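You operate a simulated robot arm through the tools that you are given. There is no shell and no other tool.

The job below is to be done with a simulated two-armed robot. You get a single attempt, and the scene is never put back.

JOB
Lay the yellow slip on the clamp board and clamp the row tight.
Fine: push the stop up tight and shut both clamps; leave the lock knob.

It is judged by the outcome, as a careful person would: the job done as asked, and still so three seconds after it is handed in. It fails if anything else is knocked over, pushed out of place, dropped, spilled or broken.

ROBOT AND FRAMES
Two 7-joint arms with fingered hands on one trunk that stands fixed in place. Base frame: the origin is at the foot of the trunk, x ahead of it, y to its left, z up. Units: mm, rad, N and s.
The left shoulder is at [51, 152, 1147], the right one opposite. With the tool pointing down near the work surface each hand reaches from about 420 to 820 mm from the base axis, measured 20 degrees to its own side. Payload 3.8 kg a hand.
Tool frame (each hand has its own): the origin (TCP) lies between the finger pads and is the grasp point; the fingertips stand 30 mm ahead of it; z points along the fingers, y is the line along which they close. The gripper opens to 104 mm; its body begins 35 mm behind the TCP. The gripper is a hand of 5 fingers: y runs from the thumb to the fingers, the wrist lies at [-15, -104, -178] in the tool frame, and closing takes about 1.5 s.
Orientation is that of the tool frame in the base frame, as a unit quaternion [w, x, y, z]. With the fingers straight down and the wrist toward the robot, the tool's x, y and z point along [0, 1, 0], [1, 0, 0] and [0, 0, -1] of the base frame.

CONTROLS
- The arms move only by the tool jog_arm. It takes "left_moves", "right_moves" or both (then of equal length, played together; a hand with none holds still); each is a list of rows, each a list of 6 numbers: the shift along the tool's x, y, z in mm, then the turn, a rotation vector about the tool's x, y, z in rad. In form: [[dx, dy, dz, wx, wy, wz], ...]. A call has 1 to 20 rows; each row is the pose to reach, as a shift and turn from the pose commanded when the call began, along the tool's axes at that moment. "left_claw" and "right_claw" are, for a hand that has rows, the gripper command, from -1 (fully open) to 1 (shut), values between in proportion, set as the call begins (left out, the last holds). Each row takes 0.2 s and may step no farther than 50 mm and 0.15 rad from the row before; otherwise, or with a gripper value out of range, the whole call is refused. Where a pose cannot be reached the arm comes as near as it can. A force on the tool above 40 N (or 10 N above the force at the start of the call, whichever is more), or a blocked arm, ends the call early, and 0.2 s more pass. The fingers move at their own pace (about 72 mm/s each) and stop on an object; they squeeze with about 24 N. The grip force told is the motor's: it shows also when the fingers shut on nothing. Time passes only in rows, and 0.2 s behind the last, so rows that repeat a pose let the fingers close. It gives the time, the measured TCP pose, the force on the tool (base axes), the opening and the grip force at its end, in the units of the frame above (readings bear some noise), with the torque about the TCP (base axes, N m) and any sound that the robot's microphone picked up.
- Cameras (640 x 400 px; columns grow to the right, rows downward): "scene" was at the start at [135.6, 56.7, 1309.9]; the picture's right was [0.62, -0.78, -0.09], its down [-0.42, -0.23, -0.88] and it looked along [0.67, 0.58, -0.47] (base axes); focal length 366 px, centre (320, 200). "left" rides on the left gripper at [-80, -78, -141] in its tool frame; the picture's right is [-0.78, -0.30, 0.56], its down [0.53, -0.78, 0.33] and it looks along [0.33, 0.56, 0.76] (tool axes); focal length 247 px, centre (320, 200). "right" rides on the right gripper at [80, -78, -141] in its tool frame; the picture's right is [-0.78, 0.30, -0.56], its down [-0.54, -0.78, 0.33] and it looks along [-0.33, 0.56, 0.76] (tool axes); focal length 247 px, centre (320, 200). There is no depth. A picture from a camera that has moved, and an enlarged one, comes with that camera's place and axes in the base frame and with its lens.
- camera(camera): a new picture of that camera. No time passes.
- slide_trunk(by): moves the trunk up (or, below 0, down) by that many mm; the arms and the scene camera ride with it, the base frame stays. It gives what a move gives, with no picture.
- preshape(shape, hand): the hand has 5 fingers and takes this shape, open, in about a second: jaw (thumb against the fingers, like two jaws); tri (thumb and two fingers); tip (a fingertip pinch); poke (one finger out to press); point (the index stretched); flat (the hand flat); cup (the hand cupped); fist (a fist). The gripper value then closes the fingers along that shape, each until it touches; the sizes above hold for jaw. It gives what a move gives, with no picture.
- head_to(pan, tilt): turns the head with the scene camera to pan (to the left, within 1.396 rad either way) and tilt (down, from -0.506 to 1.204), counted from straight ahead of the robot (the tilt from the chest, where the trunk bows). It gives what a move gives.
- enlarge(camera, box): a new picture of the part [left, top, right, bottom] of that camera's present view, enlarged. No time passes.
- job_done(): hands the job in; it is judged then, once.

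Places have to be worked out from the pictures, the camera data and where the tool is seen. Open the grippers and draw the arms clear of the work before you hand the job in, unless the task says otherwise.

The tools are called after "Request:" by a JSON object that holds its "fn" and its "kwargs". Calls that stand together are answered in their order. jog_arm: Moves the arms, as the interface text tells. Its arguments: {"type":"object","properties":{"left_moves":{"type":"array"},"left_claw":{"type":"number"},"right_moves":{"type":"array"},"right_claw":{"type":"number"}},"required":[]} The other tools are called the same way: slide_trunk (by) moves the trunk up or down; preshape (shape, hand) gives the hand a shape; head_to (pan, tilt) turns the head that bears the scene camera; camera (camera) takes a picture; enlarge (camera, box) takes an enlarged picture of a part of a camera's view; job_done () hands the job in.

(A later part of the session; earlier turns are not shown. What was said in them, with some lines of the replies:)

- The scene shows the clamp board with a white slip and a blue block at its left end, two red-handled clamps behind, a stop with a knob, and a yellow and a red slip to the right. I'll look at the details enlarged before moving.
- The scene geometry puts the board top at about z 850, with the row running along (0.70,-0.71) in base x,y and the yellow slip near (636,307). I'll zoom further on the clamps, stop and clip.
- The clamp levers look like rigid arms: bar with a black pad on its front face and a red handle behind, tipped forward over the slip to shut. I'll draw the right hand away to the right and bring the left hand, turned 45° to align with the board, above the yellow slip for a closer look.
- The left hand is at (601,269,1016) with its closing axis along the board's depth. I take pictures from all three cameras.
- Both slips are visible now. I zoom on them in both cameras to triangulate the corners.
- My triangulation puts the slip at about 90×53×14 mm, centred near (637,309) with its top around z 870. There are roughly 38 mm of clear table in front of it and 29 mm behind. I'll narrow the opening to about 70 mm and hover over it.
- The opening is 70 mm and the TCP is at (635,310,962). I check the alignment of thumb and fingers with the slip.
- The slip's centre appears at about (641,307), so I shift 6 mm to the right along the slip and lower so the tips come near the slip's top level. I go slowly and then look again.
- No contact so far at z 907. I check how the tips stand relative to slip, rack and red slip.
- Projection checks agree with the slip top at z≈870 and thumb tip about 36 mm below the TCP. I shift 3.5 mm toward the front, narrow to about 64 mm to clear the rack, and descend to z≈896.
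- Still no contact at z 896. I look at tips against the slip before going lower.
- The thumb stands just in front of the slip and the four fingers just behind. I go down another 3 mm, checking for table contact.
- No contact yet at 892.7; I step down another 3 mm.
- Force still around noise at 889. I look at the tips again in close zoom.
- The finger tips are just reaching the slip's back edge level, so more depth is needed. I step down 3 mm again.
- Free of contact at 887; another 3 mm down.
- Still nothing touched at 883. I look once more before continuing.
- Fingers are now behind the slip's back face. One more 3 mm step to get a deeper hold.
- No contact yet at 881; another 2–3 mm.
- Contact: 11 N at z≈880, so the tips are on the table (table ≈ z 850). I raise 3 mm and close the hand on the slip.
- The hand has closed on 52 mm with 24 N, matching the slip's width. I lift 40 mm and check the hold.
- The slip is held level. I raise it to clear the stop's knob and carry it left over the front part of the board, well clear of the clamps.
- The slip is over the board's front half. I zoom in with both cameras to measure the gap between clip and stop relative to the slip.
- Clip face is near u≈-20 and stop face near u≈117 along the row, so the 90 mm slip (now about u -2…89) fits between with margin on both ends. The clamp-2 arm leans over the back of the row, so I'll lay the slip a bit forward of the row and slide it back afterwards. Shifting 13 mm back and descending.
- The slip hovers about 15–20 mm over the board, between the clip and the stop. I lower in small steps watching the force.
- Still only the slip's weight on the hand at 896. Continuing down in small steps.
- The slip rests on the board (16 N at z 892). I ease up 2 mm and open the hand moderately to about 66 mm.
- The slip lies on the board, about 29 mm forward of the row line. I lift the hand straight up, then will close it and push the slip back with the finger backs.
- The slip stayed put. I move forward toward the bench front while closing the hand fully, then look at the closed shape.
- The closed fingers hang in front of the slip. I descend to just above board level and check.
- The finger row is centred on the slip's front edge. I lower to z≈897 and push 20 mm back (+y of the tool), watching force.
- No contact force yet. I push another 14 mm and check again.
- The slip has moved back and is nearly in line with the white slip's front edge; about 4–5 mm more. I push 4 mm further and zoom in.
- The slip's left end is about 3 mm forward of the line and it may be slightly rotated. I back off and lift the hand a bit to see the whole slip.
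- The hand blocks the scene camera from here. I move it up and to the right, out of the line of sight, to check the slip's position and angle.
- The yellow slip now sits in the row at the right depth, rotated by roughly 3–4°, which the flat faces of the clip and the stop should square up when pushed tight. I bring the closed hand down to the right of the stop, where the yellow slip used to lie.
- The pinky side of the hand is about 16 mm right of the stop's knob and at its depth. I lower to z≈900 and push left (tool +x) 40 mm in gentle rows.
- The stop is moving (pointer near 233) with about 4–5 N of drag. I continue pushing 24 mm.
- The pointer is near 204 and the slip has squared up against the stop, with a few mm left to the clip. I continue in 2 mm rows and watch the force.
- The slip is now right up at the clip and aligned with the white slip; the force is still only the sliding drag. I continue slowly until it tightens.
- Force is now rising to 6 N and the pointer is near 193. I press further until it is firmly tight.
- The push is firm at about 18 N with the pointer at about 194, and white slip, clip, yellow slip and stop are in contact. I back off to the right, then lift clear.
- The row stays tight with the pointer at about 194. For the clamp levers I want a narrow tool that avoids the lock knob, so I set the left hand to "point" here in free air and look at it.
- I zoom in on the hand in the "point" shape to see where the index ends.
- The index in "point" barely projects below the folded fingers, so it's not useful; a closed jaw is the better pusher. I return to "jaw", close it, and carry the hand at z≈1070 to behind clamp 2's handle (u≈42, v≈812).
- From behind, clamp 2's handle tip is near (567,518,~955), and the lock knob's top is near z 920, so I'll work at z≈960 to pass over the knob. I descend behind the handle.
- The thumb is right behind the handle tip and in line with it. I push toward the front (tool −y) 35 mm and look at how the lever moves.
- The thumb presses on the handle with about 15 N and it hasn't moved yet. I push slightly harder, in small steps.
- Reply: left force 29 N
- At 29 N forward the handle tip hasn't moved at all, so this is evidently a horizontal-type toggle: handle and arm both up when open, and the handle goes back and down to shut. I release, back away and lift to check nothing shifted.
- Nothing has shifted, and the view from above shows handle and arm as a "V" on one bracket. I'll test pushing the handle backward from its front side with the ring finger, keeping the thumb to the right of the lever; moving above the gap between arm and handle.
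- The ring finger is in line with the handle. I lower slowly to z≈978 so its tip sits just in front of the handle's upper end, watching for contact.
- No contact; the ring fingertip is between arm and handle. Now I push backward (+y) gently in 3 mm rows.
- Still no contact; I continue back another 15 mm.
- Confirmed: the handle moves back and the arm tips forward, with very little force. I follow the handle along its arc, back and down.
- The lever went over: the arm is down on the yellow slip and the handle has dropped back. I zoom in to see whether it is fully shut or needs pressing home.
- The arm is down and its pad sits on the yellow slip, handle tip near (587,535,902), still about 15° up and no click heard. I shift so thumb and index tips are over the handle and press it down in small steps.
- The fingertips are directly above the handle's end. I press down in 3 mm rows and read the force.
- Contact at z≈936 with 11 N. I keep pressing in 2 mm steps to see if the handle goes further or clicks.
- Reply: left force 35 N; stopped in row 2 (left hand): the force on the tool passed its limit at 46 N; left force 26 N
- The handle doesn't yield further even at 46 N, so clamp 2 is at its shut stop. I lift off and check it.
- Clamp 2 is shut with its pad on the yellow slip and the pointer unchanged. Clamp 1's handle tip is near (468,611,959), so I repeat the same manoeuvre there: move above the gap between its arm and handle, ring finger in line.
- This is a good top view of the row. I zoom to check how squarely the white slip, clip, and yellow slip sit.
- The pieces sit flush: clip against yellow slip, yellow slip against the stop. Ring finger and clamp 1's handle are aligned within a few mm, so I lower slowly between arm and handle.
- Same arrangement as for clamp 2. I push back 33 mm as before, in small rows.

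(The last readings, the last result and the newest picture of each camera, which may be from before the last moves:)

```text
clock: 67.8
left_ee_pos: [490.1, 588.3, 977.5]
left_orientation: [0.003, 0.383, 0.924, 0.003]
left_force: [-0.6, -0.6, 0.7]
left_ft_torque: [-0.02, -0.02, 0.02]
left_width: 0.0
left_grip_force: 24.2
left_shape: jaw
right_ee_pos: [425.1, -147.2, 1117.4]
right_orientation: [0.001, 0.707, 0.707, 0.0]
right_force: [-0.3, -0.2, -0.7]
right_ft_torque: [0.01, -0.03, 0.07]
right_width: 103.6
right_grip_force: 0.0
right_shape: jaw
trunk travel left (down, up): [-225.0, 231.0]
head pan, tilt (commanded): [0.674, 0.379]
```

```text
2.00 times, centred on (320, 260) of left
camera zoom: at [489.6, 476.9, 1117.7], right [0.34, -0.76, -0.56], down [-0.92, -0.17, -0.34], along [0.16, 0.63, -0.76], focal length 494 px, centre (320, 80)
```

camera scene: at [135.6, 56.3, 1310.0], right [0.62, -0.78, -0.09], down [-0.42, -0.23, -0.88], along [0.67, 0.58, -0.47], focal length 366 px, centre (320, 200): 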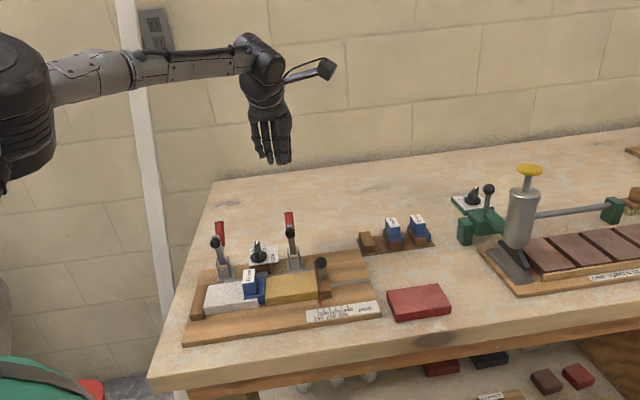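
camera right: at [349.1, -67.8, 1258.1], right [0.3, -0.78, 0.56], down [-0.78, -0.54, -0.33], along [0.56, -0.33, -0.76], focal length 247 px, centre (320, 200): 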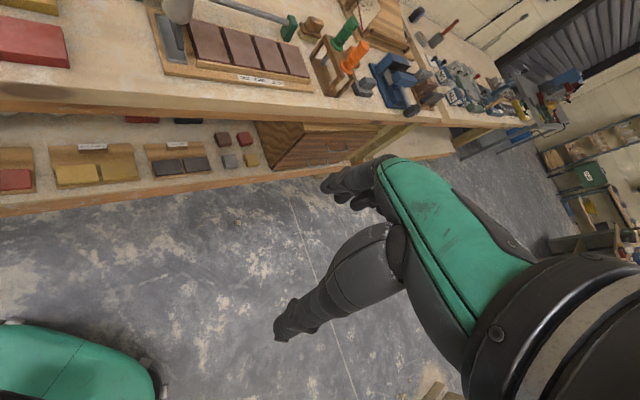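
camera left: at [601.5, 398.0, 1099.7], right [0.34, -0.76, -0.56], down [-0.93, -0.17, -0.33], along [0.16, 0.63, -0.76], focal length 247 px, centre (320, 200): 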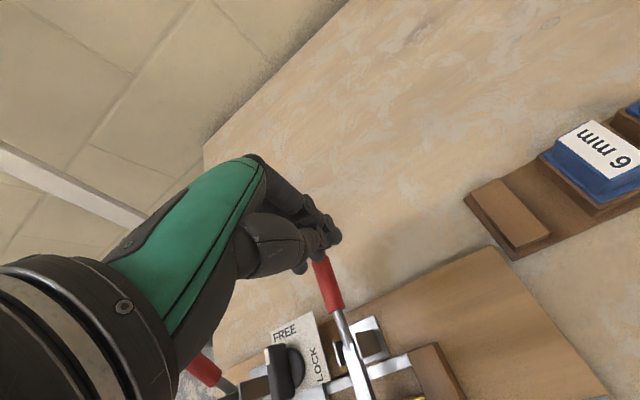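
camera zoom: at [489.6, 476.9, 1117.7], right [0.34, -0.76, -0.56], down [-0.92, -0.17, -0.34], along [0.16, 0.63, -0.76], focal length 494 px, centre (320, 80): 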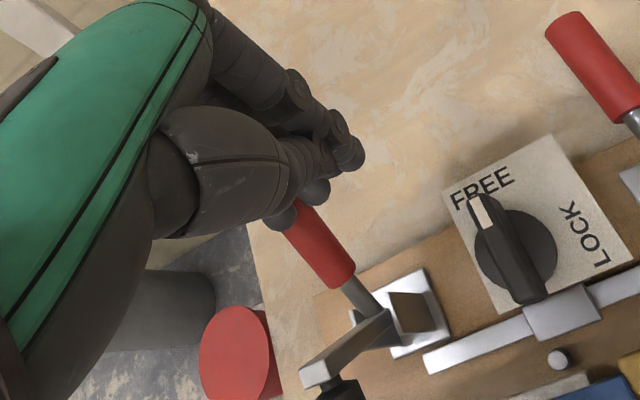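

Clamp 1's arm has started tipping forward (ball lower than before). I continue along the arc, back and down, as for clamp 2.

Request:
{"fn": "jog_arm", "kwargs": {"left_moves": [[0, 4, 1, 0, 0, 0], [0, 8, 3, 0, 0, 0], [0, 12, 5, 0, 0, 0], [0, 16, 9, 0, 0, 0], [0, 20, 14, 0, 0, 0], [0, 23, 18, 0, 0, 0]]}}

Request:
{"fn": "enlarge", "kwargs": {"camera": "scene", "box": [170, 170, 290, 300]}}

Request:
{"fn": "enlarge", "kwargs": {"camera": "left", "box": [220, 160, 420, 360]}}

```text
clock: 69.2
left_ee_pos: [507.0, 604.2, 959.7]
left_orientation: [0.003, 0.383, 0.924, 0.003]
left_force: [-0.5, 0.1, -0.5]
left_ft_torque: [-0.01, 0.02, -0.02]
left_width: 0.1
left_grip_force: 23.9
left_shape: jaw
right_ee_pos: [424.0, -147.4, 1117.9]
right_orientation: [0.0, 0.706, 0.708, -0.001]
right_force: [0.7, -0.3, 0.1]
right_ft_torque: [0.01, -0.04, 0.0]
right_width: 103.9
right_grip_force: 0.1
right_shape: jaw
trunk travel left (down, up): [-225.0, 231.0]
head pan, tilt (commanded): [0.674, 0.379]
```

```text
3.08 times, centred on (230, 235) of scene
camera zoom: at [135.7, 56.6, 1309.9], right [0.62, -0.78, -0.09], down [-0.42, -0.23, -0.88], along [0.67, 0.58, -0.47], focal length 1125 px, centre (597, 92)
```

zoom: 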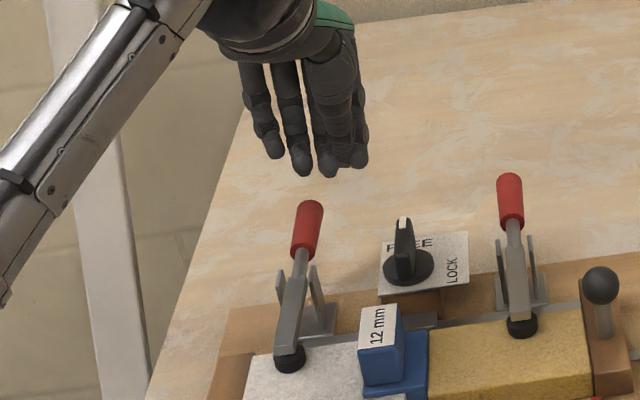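

```text
2.00 times, centred on (320, 260) of left
camera zoom: at [506.9, 493.0, 1100.3], right [0.34, -0.76, -0.56], down [-0.92, -0.17, -0.34], along [0.16, 0.63, -0.76], focal length 494 px, centre (320, 80)
```

zoom: 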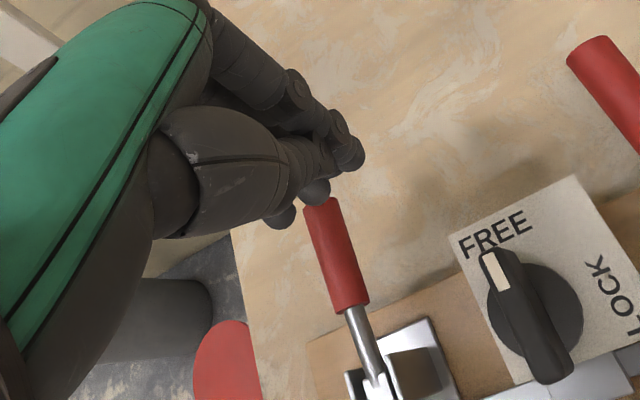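

Clamp 1 has gone over too, its pad on the white slip. I press its handle home the same way, with thumb and index over the handle end.

Request:
{"fn": "jog_arm", "kwargs": {"left_moves": [[0, 0, -10, 0, 0, 0], [15, 0, -10, 0, 0, 0], [30, 0, -10, 0, 0, 0], [30, 0, 0, 0, 0, 0], [30, 0, 8, 0, 0, 0], [30, 0, 14, 0, 0, 0], [30, 0, 19, 0, 0, 0]]}}

Request:
{"fn": "enlarge", "kwargs": {"camera": "scene", "box": [170, 170, 290, 300]}}

Request:
{"fn": "enlarge", "kwargs": {"camera": "left", "box": [220, 160, 420, 360]}}

```text
clock: 70.8
left_ee_pos: [485.3, 625.0, 941.1]
left_orientation: [0.003, 0.382, 0.924, 0.004]
left_force: [-0.9, -0.8, -0.2]
left_ft_torque: [0.0, -0.01, -0.02]
left_width: 0.1
left_grip_force: 24.3
left_shape: jaw
right_ee_pos: [424.1, -147.0, 1117.3]
right_orientation: [0.0, 0.707, 0.707, 0.0]
right_force: [0.0, 0.3, -0.4]
right_ft_torque: [0.02, -0.01, -0.03]
right_width: 103.9
right_grip_force: 0.1
right_shape: jaw
trunk travel left (down, up): [-225.0, 231.0]
head pan, tilt (commanded): [0.674, 0.379]
```

```text
3.08 times, centred on (230, 235) of scene
camera zoom: at [135.7, 56.6, 1309.9], right [0.62, -0.78, -0.09], down [-0.42, -0.23, -0.88], along [0.67, 0.58, -0.47], focal length 1125 px, centre (597, 92)
```

zoom: 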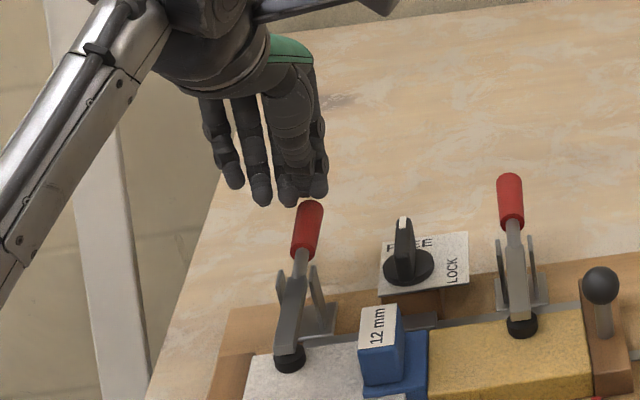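

```text
2.00 times, centred on (320, 260) of left
camera zoom: at [485.8, 514.5, 1081.5], right [0.34, -0.76, -0.56], down [-0.92, -0.17, -0.34], along [0.16, 0.63, -0.76], focal length 494 px, centre (320, 80)
```

zoom: 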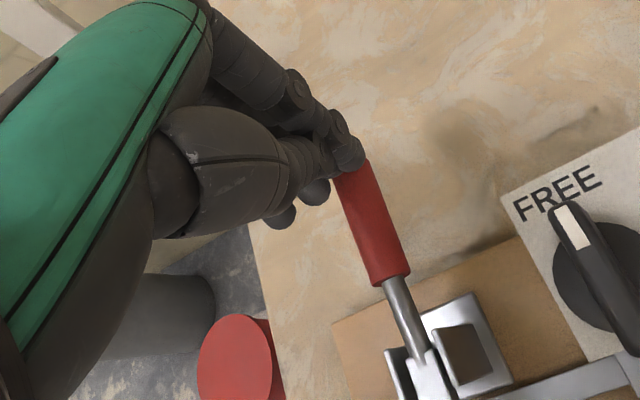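

The fingertips are right over the handle end. I press down in 2–3 mm rows, keeping the force moderate.

Request:
{"fn": "jog_arm", "kwargs": {"left_moves": [[0, 0, 2, 0, 0, 0], [0, 0, 4, 0, 0, 0], [0, 0, 6, 0, 0, 0]]}}

Request:
{"fn": "jog_arm", "kwargs": {"left_moves": [[0, 0, 2, 0, 0, 0], [0, 0, 4, 0, 0, 0]]}}

Request:
{"fn": "enlarge", "kwargs": {"camera": "scene", "box": [170, 170, 290, 300]}}

```text
clock: 71.6
left_ee_pos: [485.8, 624.7, 936.1]
left_orientation: [0.005, 0.383, 0.924, 0.005]
left_force: [1.4, 1.4, 4.4]
left_ft_torque: [0.05, -0.04, -0.01]
left_width: 0.0
left_grip_force: 23.6
left_shape: jaw
right_ee_pos: [425.7, -147.5, 1117.4]
right_orientation: [0.0, 0.707, 0.707, 0.001]
right_force: [-0.2, -0.5, 0.7]
right_ft_torque: [-0.01, -0.02, 0.02]
right_width: 103.7
right_grip_force: 0.0
right_shape: jaw
trunk travel left (down, up): [-225.0, 231.0]
head pan, tilt (commanded): [0.674, 0.379]
```

```text
clock: 72.2
left_ee_pos: [485.4, 625.4, 936.1]
left_orientation: [0.006, 0.382, 0.924, 0.007]
left_force: [3.5, 4.3, 18.8]
left_ft_torque: [0.22, -0.15, -0.1]
left_width: 0.0
left_grip_force: 24.3
left_shape: jaw
right_ee_pos: [423.2, -149.1, 1118.6]
right_orientation: [0.0, 0.707, 0.707, 0.001]
right_force: [0.5, 0.1, 0.6]
right_ft_torque: [0.02, 0.01, 0.0]
right_width: 103.9
right_grip_force: 0.0
right_shape: jaw
trunk travel left (down, up): [-225.0, 231.0]
head pan, tilt (commanded): [0.674, 0.379]
```

```text
3.08 times, centred on (230, 235) of scene
camera zoom: at [134.1, 54.8, 1310.4], right [0.62, -0.78, -0.09], down [-0.42, -0.23, -0.88], along [0.67, 0.58, -0.47], focal length 1125 px, centre (597, 92)
```

zoom: 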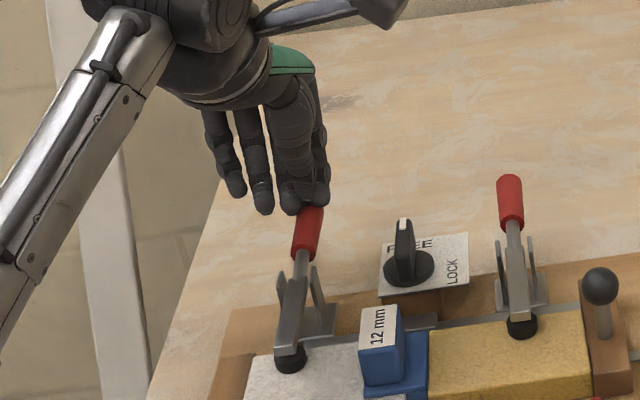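

The handle is solid at the same height as clamp 2's (z≈936 at 19 N). One more 2 mm of pressure to make sure, then I lift away.

Request:
{"fn": "jog_arm", "kwargs": {"left_moves": [[0, 0, 1, 0, 0, 0], [0, 0, 2, 0, 0, 0]]}}

Request:
{"fn": "jog_arm", "kwargs": {"left_moves": [[0, 0, -5, 0, 0, 0], [0, 0, -20, 0, 0, 0], [0, 0, -45, 0, 0, 0], [0, 0, -75, 0, 0, 0], [0, 0, -105, 0, 0, 0], [0, 0, -130, 0, 0, 0]]}}

Request:
{"fn": "enlarge", "kwargs": {"camera": "scene", "box": [170, 190, 400, 350]}}

Request:
{"fn": "enlarge", "kwargs": {"camera": "left", "box": [260, 220, 640, 400]}}

```text
clock: 72.8
left_ee_pos: [484.8, 624.1, 934.8]
left_orientation: [0.006, 0.382, 0.924, 0.009]
left_force: [5.5, 6.7, 33.1]
left_ft_torque: [0.36, -0.24, -0.21]
left_width: 0.0
left_grip_force: 23.4
left_shape: jaw
right_ee_pos: [422.8, -150.5, 1117.6]
right_orientation: [-0.001, 0.707, 0.707, 0.002]
right_force: [-0.9, 0.4, 0.7]
right_ft_torque: [-0.01, 0.0, 0.0]
right_width: 103.9
right_grip_force: 0.1
right_shape: jaw
trunk travel left (down, up): [-225.0, 231.0]
head pan, tilt (commanded): [0.674, 0.379]
```

```text
clock: 74.2
left_ee_pos: [484.6, 623.1, 1057.3]
left_orientation: [0.003, 0.383, 0.924, 0.003]
left_force: [0.4, 0.1, -0.2]
left_ft_torque: [0.03, 0.0, 0.0]
left_width: 0.0
left_grip_force: 24.0
left_shape: jaw
right_ee_pos: [425.8, -147.4, 1117.6]
right_orientation: [0.001, 0.708, 0.707, 0.0]
right_force: [-0.6, 0.4, 0.7]
right_ft_torque: [0.01, -0.01, -0.01]
right_width: 103.7
right_grip_force: 0.0
right_shape: jaw
trunk travel left (down, up): [-225.0, 231.0]
head pan, tilt (commanded): [0.674, 0.379]
```

```text
2.50 times, centred on (285, 270) of scene
camera zoom: at [135.4, 56.2, 1310.0], right [0.62, -0.78, -0.09], down [-0.42, -0.23, -0.88], along [0.67, 0.58, -0.47], focal length 914 px, centre (408, 25)
```

zoom: 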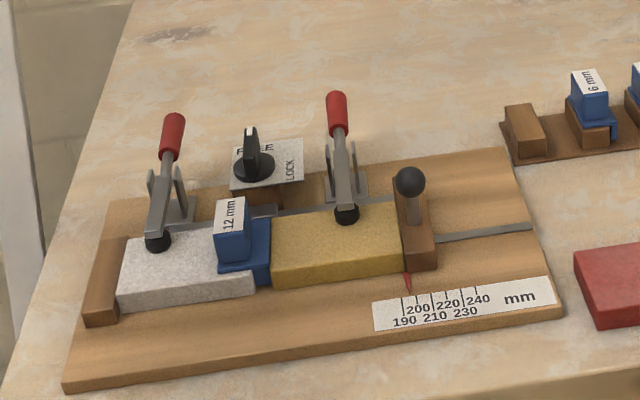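

```text
1.68 times, centred on (450, 310) of left
camera zoom: at [484.2, 512.8, 1198.2], right [0.34, -0.76, -0.56], down [-0.92, -0.17, -0.34], along [0.16, 0.63, -0.76], focal length 416 px, centre (101, 15)
```

zoom: 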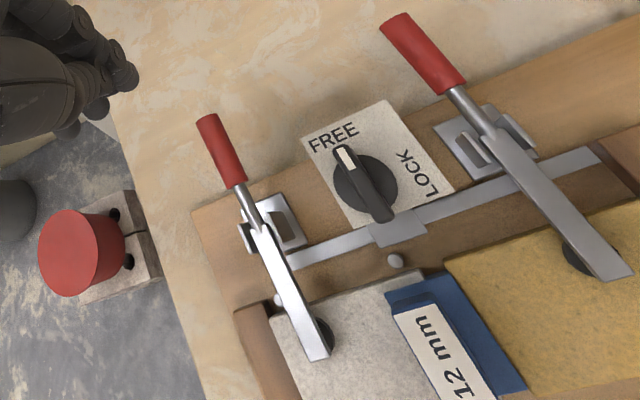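

Both clamps are shut with pads on the slips, and the lock knob is still at FREE. I zoom in closely to check for any gaps in the row.

Request:
{"fn": "enlarge", "kwargs": {"camera": "scene", "box": [240, 250, 345, 320]}}

Request:
{"fn": "enlarge", "kwargs": {"camera": "scene", "box": [185, 240, 285, 325]}}

Request:
{"fn": "camera", "kwargs": {"camera": "left"}}

```text
5.71 times, centred on (292, 285) of scene
camera zoom: at [135.4, 56.2, 1310.0], right [0.62, -0.78, -0.09], down [-0.42, -0.23, -0.88], along [0.67, 0.58, -0.47], focal length 2089 px, centre (477, -286)
```

zoom: 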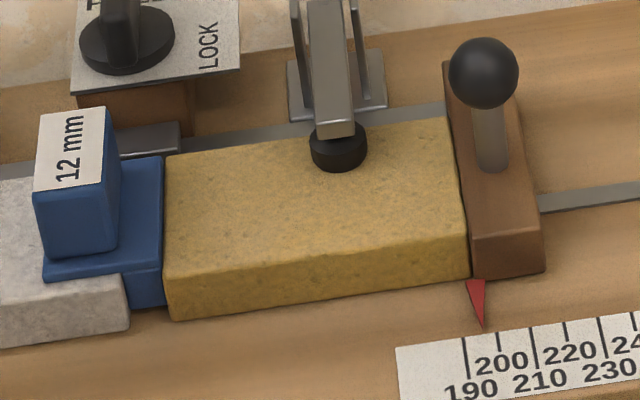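

```text
4.71 times, centred on (235, 282) of scene
camera zoom: at [135.4, 56.2, 1310.0], right [0.62, -0.78, -0.09], down [-0.42, -0.23, -0.88], along [0.67, 0.58, -0.47], focal length 1720 px, centre (720, -188)
```

zoom: 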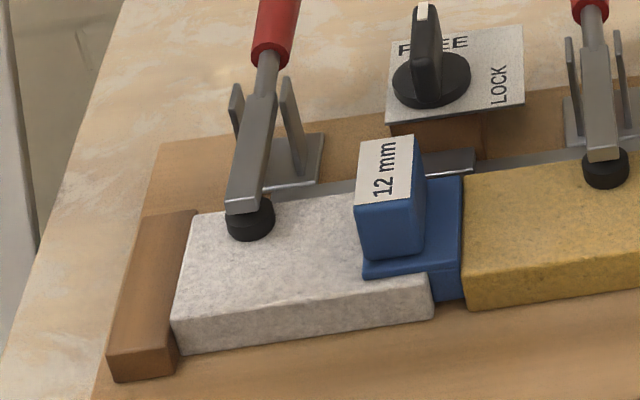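

```text
taken
camera left: at [484.2, 512.8, 1198.2], right [0.34, -0.76, -0.56], down [-0.92, -0.17, -0.34], along [0.16, 0.63, -0.76], focal length 247 px, centre (320, 200)
```

left: 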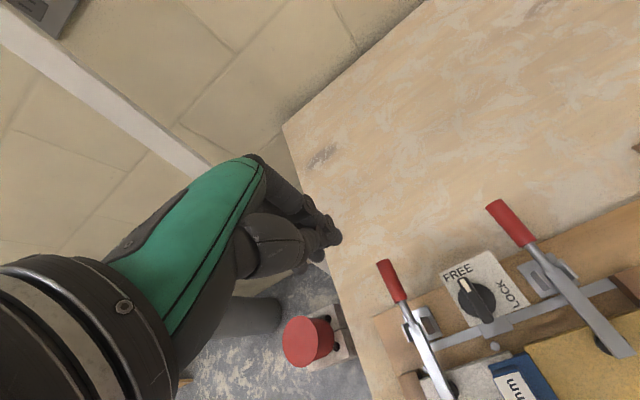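

The row looks tight with no visible gaps: fence–white–clip–yellow–stop. As a last check I'll press the stop once more from the right to confirm it is still hard against the slip; first I carry the hand over to the right at height.

Request:
{"fn": "jog_arm", "kwargs": {"left_moves": [[-35, -18, 0, 0, 0, 0], [-70, -36, 0, 0, 0, 0], [-105, -54, 0, 0, 0, 0], [-140, -72, 0, 0, 0, 0], [-175, -90, 0, 0, 0, 0], [-210, -108, 0, 0, 0, 0], [-245, -127, 0, 0, 0, 0], [-280, -147, 0, 0, 0, 0], [-280, -147, 40, 0, 0, 0], [-280, -147, 80, 0, 0, 0], [-280, -147, 120, 0, 0, 0]]}}

Request:
{"fn": "enlarge", "kwargs": {"camera": "scene", "box": [250, 190, 430, 330]}}

```text
clock: 76.6
left_ee_pos: [578.4, 321.2, 937.9]
left_orientation: [0.003, 0.382, 0.924, 0.003]
left_force: [0.4, -0.4, 0.0]
left_ft_torque: [0.02, 0.0, 0.0]
left_width: 0.0
left_grip_force: 23.8
left_shape: jaw
right_ee_pos: [425.2, -147.9, 1118.1]
right_orientation: [0.0, 0.707, 0.707, 0.0]
right_force: [0.0, 0.8, -0.4]
right_ft_torque: [-0.02, 0.0, 0.0]
right_width: 103.6
right_grip_force: 0.1
right_shape: jaw
trunk travel left (down, up): [-225.0, 231.0]
head pan, tilt (commanded): [0.674, 0.379]
```

```text
2.86 times, centred on (340, 260) of scene
camera zoom: at [135.9, 56.3, 1309.9], right [0.62, -0.78, -0.09], down [-0.42, -0.23, -0.88], along [0.67, 0.58, -0.47], focal length 1044 px, centre (263, 29)
```

zoom: 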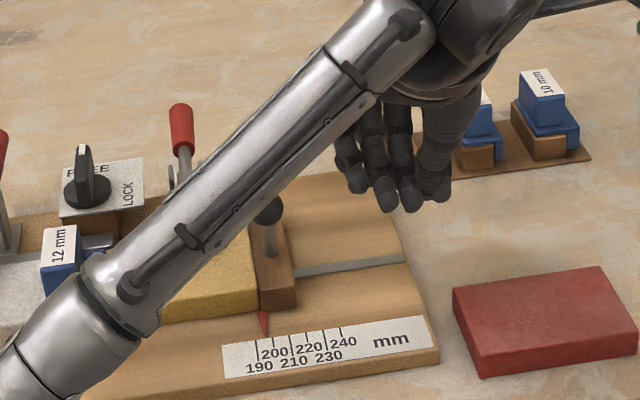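

The arm's elbow posture is different this time, with the forearm crossing the view. I look at the whole scene before going on.

Request:
{"fn": "camera", "kwargs": {"camera": "scene"}}

Request:
{"fn": "camera", "kwargs": {"camera": "right"}}

Request:
{"fn": "camera", "kwargs": {"camera": "left"}}

```text
taken
camera scene: at [135.9, 56.3, 1309.9], right [0.62, -0.78, -0.09], down [-0.42, -0.23, -0.88], along [0.67, 0.58, -0.47], focal length 366 px, centre (320, 200)
```

scene: 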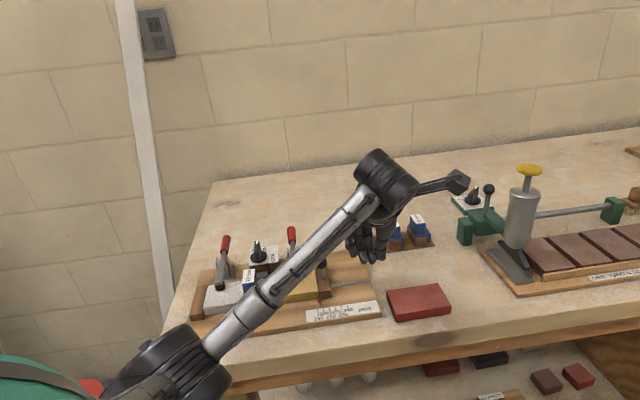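

```text
taken
camera right: at [347.4, -67.6, 1258.7], right [0.3, -0.78, 0.56], down [-0.78, -0.53, -0.33], along [0.56, -0.33, -0.76], focal length 247 px, centre (320, 200)
```

right: 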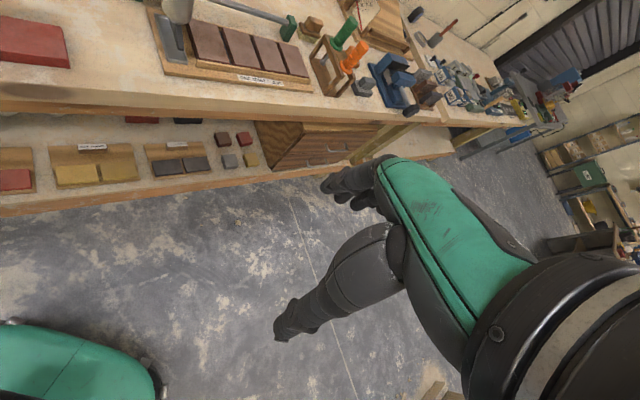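

```text
taken
camera left: at [576.8, 210.7, 1078.6], right [0.35, -0.76, -0.56], down [-0.92, -0.17, -0.34], along [0.16, 0.63, -0.76], focal length 247 px, centre (320, 200)
```

left: 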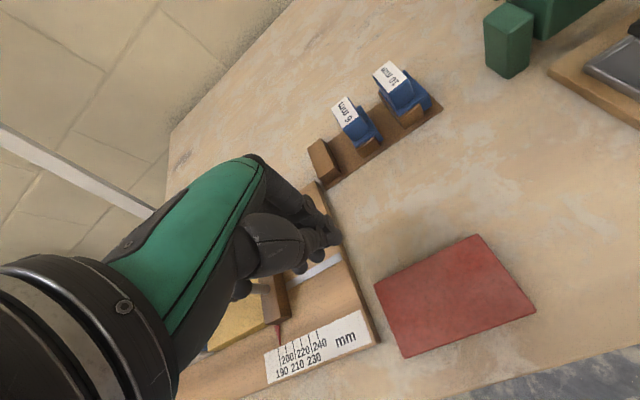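

The elbow hangs in front of the bench at about z 1000, clear of everything. I lower to knob height and press the stop left again in small steps.

Request:
{"fn": "jog_arm", "kwargs": {"left_moves": [[0, 0, 10, 0, 0, 0], [0, 0, 20, 0, 0, 0], [0, 0, 30, 0, 0, 0], [0, 0, 37, 0, 0, 0]]}}

Request:
{"fn": "jog_arm", "kwargs": {"left_moves": [[5, 0, 0, 0, 0, 0], [10, 0, 0, 0, 0, 0], [15, 0, 0, 0, 0, 0], [20, 0, 0, 0, 0, 0], [25, 0, 0, 0, 0, 0], [30, 0, 0, 0, 0, 0]]}}

```text
clock: 77.6
left_ee_pos: [578.4, 322.8, 900.8]
left_orientation: [0.003, 0.382, 0.924, 0.004]
left_force: [0.1, 0.0, -1.0]
left_ft_torque: [-0.03, 0.01, 0.03]
left_width: 0.2
left_grip_force: 24.4
left_shape: jaw
right_ee_pos: [424.6, -148.7, 1116.0]
right_orientation: [0.0, 0.707, 0.708, 0.0]
right_force: [-0.7, 0.0, -0.5]
right_ft_torque: [0.02, -0.02, -0.02]
right_width: 103.8
right_grip_force: 0.0
right_shape: jaw
trunk travel left (down, up): [-225.0, 231.0]
head pan, tilt (commanded): [0.674, 0.379]
```

```text
clock: 79.0
left_ee_pos: [559.3, 345.1, 900.8]
left_orientation: [0.003, 0.383, 0.924, 0.003]
left_force: [-0.9, -0.4, 0.5]
left_ft_torque: [0.04, -0.01, 0.01]
left_width: 0.0
left_grip_force: 23.7
left_shape: jaw
right_ee_pos: [425.4, -148.2, 1116.7]
right_orientation: [0.0, 0.707, 0.707, -0.001]
right_force: [0.2, 1.5, -0.2]
right_ft_torque: [0.02, 0.0, 0.01]
right_width: 103.7
right_grip_force: 0.0
right_shape: jaw
trunk travel left (down, up): [-225.0, 231.0]
head pan, tilt (commanded): [0.674, 0.379]
```

No contact yet at u≈151. I go on in 2 mm rows until the force builds.

Request:
{"fn": "jog_arm", "kwargs": {"left_moves": [[2, 0, 0, 0, 0, 0], [4, 0, 0, 0, 0, 0], [6, 0, 0, 0, 0, 0]]}}

Request:
{"fn": "jog_arm", "kwargs": {"left_moves": [[1.5, 0, 0, 0, 0, 0], [3, 0, 0, 0, 0, 0]]}}

Request:
{"fn": "jog_arm", "kwargs": {"left_moves": [[1.5, 0, 0, 0, 0, 0], [3, 0, 0, 0, 0, 0]]}}

```text
clock: 79.8
left_ee_pos: [555.5, 347.5, 901.6]
left_orientation: [0.004, 0.382, 0.924, 0.003]
left_force: [2.1, -0.4, 0.2]
left_ft_torque: [0.0, -0.01, -0.07]
left_width: 0.2
left_grip_force: 24.3
left_shape: jaw
right_ee_pos: [424.5, -146.4, 1116.5]
right_orientation: [0.0, 0.707, 0.708, 0.0]
right_force: [0.1, -0.1, 0.1]
right_ft_torque: [0.0, -0.04, 0.02]
right_width: 103.6
right_grip_force: 0.1
right_shape: jaw
trunk travel left (down, up): [-225.0, 231.0]
head pan, tilt (commanded): [0.674, 0.379]
```

```text
clock: 80.4
left_ee_pos: [553.9, 349.5, 900.1]
left_orientation: [0.003, 0.383, 0.924, 0.003]
left_force: [4.4, -1.0, 0.6]
left_ft_torque: [0.11, 0.07, -0.14]
left_width: 0.0
left_grip_force: 23.6
left_shape: jaw
right_ee_pos: [425.3, -147.9, 1117.0]
right_orientation: [-0.001, 0.707, 0.707, 0.0]
right_force: [0.6, 0.3, 0.4]
right_ft_torque: [-0.04, 0.0, 0.01]
right_width: 103.7
right_grip_force: 0.0
right_shape: jaw
trunk travel left (down, up): [-225.0, 231.0]
head pan, tilt (commanded): [0.674, 0.379]
```

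```text
clock: 81.0
left_ee_pos: [551.4, 351.5, 900.7]
left_orientation: [0.002, 0.383, 0.924, 0.004]
left_force: [7.8, -3.6, 1.3]
left_ft_torque: [0.13, 0.18, -0.2]
left_width: 0.1
left_grip_force: 23.5
left_shape: jaw
right_ee_pos: [425.6, -148.8, 1116.8]
right_orientation: [-0.001, 0.707, 0.707, 0.0]
right_force: [-0.6, 0.8, -0.2]
right_ft_torque: [-0.01, 0.02, 0.02]
right_width: 103.6
right_grip_force: 0.1
right_shape: jaw
trunk travel left (down, up): [-225.0, 231.0]
head pan, tilt (commanded): [0.674, 0.379]
```

The force rises steadily with no sliding, at the same place as before, so the stop is still tight. I press on to about 18–20 N and check the picture.

Request:
{"fn": "jog_arm", "kwargs": {"left_moves": [[1.5, 0, 0, 0, 0, 0], [3, 0, 0, 0, 0, 0]]}}

Request:
{"fn": "jog_arm", "kwargs": {"left_moves": [[1.5, 0, 0, 0, 0, 0], [3, 0, 0, 0, 0, 0]]}}

Request:
{"fn": "enlarge", "kwargs": {"camera": "left", "box": [200, 180, 400, 400]}}

Request:
{"fn": "enlarge", "kwargs": {"camera": "scene", "box": [290, 240, 400, 330]}}

```text
clock: 81.6
left_ee_pos: [550.6, 352.7, 901.3]
left_orientation: [0.003, 0.385, 0.923, 0.003]
left_force: [14.5, -8.3, 1.3]
left_ft_torque: [0.19, 0.3, -0.37]
left_width: 0.0
left_grip_force: 24.4
left_shape: jaw
right_ee_pos: [427.4, -148.9, 1116.3]
right_orientation: [-0.002, 0.707, 0.707, 0.0]
right_force: [-0.3, 0.2, 0.9]
right_ft_torque: [0.02, -0.03, 0.03]
right_width: 103.7
right_grip_force: 0.1
right_shape: jaw
trunk travel left (down, up): [-225.0, 231.0]
head pan, tilt (commanded): [0.674, 0.379]
```

```text
clock: 82.2
left_ee_pos: [550.0, 353.1, 900.7]
left_orientation: [0.004, 0.385, 0.923, 0.004]
left_force: [25.0, -13.2, 4.4]
left_ft_torque: [0.44, 0.57, -0.7]
left_width: 0.2
left_grip_force: 24.1
left_shape: jaw
right_ee_pos: [428.2, -150.6, 1115.5]
right_orientation: [-0.001, 0.708, 0.706, 0.0]
right_force: [0.7, -1.0, 0.1]
right_ft_torque: [0.04, 0.03, 0.01]
right_width: 103.7
right_grip_force: 0.1
right_shape: jaw
trunk travel left (down, up): [-225.0, 231.0]
head pan, tilt (commanded): [0.674, 0.379]
```

```text
1.82 times, centred on (300, 290) of left
camera zoom: at [548.7, 242.5, 1041.4], right [0.34, -0.76, -0.56], down [-0.93, -0.17, -0.34], along [0.17, 0.63, -0.76], focal length 449 px, centre (356, 36)
```

zoom: 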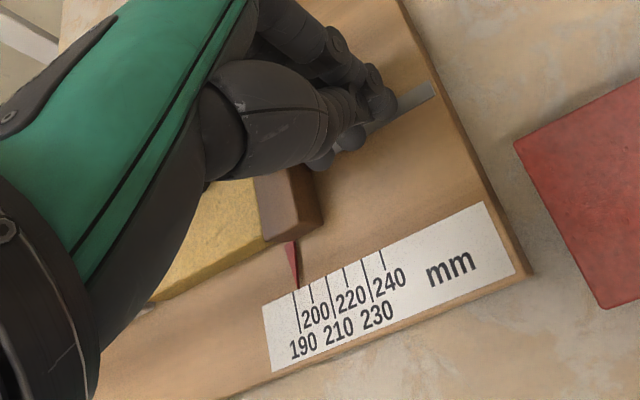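

```text
4.44 times, centred on (345, 285) of scene
camera zoom: at [140.1, 53.5, 1309.6], right [0.62, -0.78, -0.09], down [-0.42, -0.23, -0.88], along [0.67, 0.58, -0.47], focal length 1624 px, centre (209, -178)
```

zoom: 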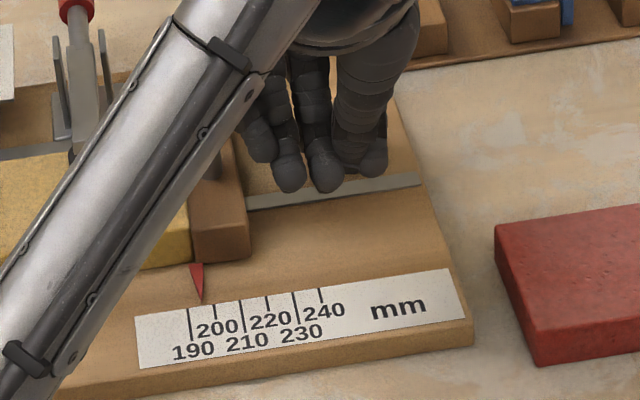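

The stop is hard against the row (28 N, pointer about 192–194, nothing moved). I back off to the right and lift.

Request:
{"fn": "jog_arm", "kwargs": {"left_moves": [[-5, 0, 0, 0, 0, 0], [-15, 0, 0, 0, 0, 0], [-30, 0, 0, 0, 0, 0], [-42, 0, 0, 0, 0, 0], [-42, 0, -30, 0, 0, 0], [-42, 0, -70, 0, 0, 0], [-42, 0, -110, 0, 0, 0], [-42, 0, -150, 0, 0, 0], [-42, 0, -190, 0, 0, 0]]}}

Request:
{"fn": "camera", "kwargs": {"camera": "scene"}}

```text
clock: 84.2
left_ee_pos: [573.8, 324.0, 1090.6]
left_orientation: [0.002, 0.383, 0.924, 0.004]
left_force: [-0.2, 0.5, 0.3]
left_ft_torque: [0.0, 0.01, 0.03]
left_width: 0.1
left_grip_force: 24.2
left_shape: jaw
right_ee_pos: [424.0, -149.7, 1117.4]
right_orientation: [-0.001, 0.707, 0.707, 0.001]
right_force: [0.2, -0.6, 0.1]
right_ft_torque: [0.0, -0.02, 0.01]
right_width: 103.9
right_grip_force: 0.0
right_shape: jaw
trunk travel left (down, up): [-225.0, 231.0]
head pan, tilt (commanded): [0.674, 0.379]
```

```text
taken
camera scene: at [135.6, 54.7, 1310.0], right [0.62, -0.78, -0.09], down [-0.42, -0.23, -0.88], along [0.67, 0.58, -0.47], focal length 366 px, centre (320, 200)
```

scene: 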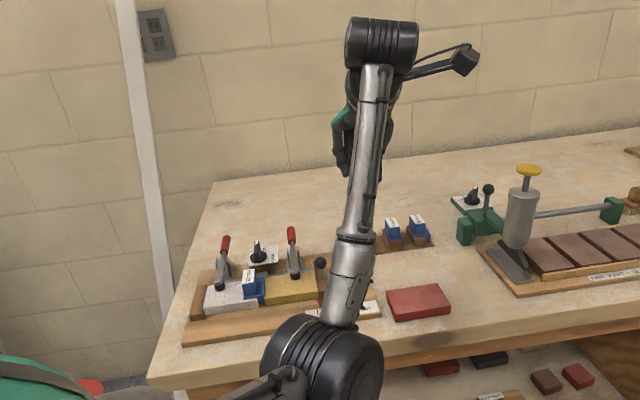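

The hand is clear above the bench. I open it and draw the arm back toward the robot and up, away from the work.

Request:
{"fn": "jog_arm", "kwargs": {"left_moves": [[0, -15, -5, 0, 0, 0], [0, -30, -10, 0, 0, 0], [0, -45, -15, 0, 0, 0], [0, -60, -20, 0, 0, 0], [0, -75, -25, 0, 0, 0], [0, -90, -30, 0, 0, 0], [0, -90, -30, 0, 0, 0], [0, -90, -30, 0, 0, 0]], "left_claw": -1.0}}

Request:
{"fn": "camera", "kwargs": {"camera": "scene"}}

Request:
{"fn": "enlarge", "kwargs": {"camera": "scene", "box": [170, 190, 400, 350]}}

Request:
{"fn": "camera", "kwargs": {"camera": "left"}}

```text
clock: 86.0
left_ee_pos: [512.6, 264.4, 1119.4]
left_orientation: [0.003, 0.383, 0.924, 0.004]
left_force: [0.0, 0.5, 0.6]
left_ft_torque: [0.0, 0.01, 0.0]
left_width: 103.7
left_grip_force: 0.1
left_shape: jaw
right_ee_pos: [424.7, -147.3, 1116.3]
right_orientation: [0.0, 0.708, 0.707, 0.0]
right_force: [1.0, 0.0, -0.5]
right_ft_torque: [0.0, -0.02, -0.01]
right_width: 103.6
right_grip_force: 0.0
right_shape: jaw
trunk travel left (down, up): [-225.0, 231.0]
head pan, tilt (commanded): [0.674, 0.379]
```

```text
taken
camera scene: at [135.6, 56.4, 1309.9], right [0.62, -0.78, -0.09], down [-0.42, -0.23, -0.88], along [0.67, 0.58, -0.47], focal length 366 px, centre (320, 200)
```

scene: 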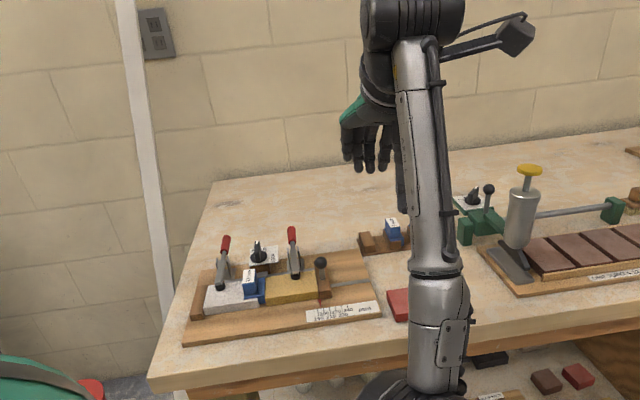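

```text
2.50 times, centred on (285, 270) of scene
camera zoom: at [135.6, 56.4, 1309.9], right [0.62, -0.78, -0.09], down [-0.42, -0.23, -0.88], along [0.67, 0.58, -0.47], focal length 914 px, centre (408, 25)
```

zoom: 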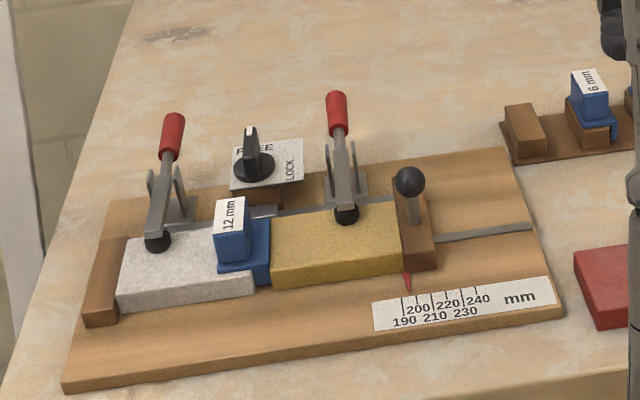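

```text
taken
camera left: at [511.8, 153.6, 1260.2], right [0.35, -0.76, -0.56], down [-0.92, -0.17, -0.34], along [0.16, 0.63, -0.76], focal length 247 px, centre (320, 200)
```

left: 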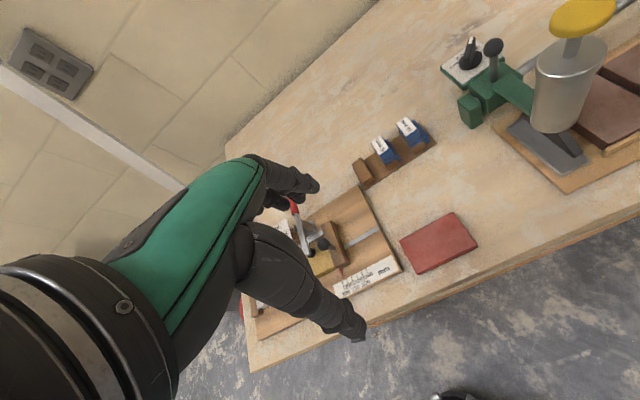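

The row is clamped: yellow slip between clip and stop, stop tight at about 194, both clamps shut, and the lock knob still at FREE. The red slip and spacer rack are untouched, both hands are open and clear, so I hand the job in.

Request:
{"fn": "job_done", "kwargs": {}}

```text
The job is handed in.
```

The yellow slip is on the clamp board and the row is clamped tight: fence, white slip, 12 mm clip, yellow slip, stop.

- **Stop:** pushed up tight, with its pointer at about 192–194 mm. I pressed it again with about 28 N after shutting the clamps and the pointer stayed put.
- **Clamps:** both are shut with their pads on the slips. I pressed both handles down again (33–46 N) and they did not give any further.
- **Lock knob:** left at FREE.

I first tried clamp 2 (over the yellow slip) the wrong way, pushing its handle forward with about 29 N. It did not move, and I saw no shift in the board.

The red slip and the spacer rack look undisturbed. Both hands are open and clear of the work.
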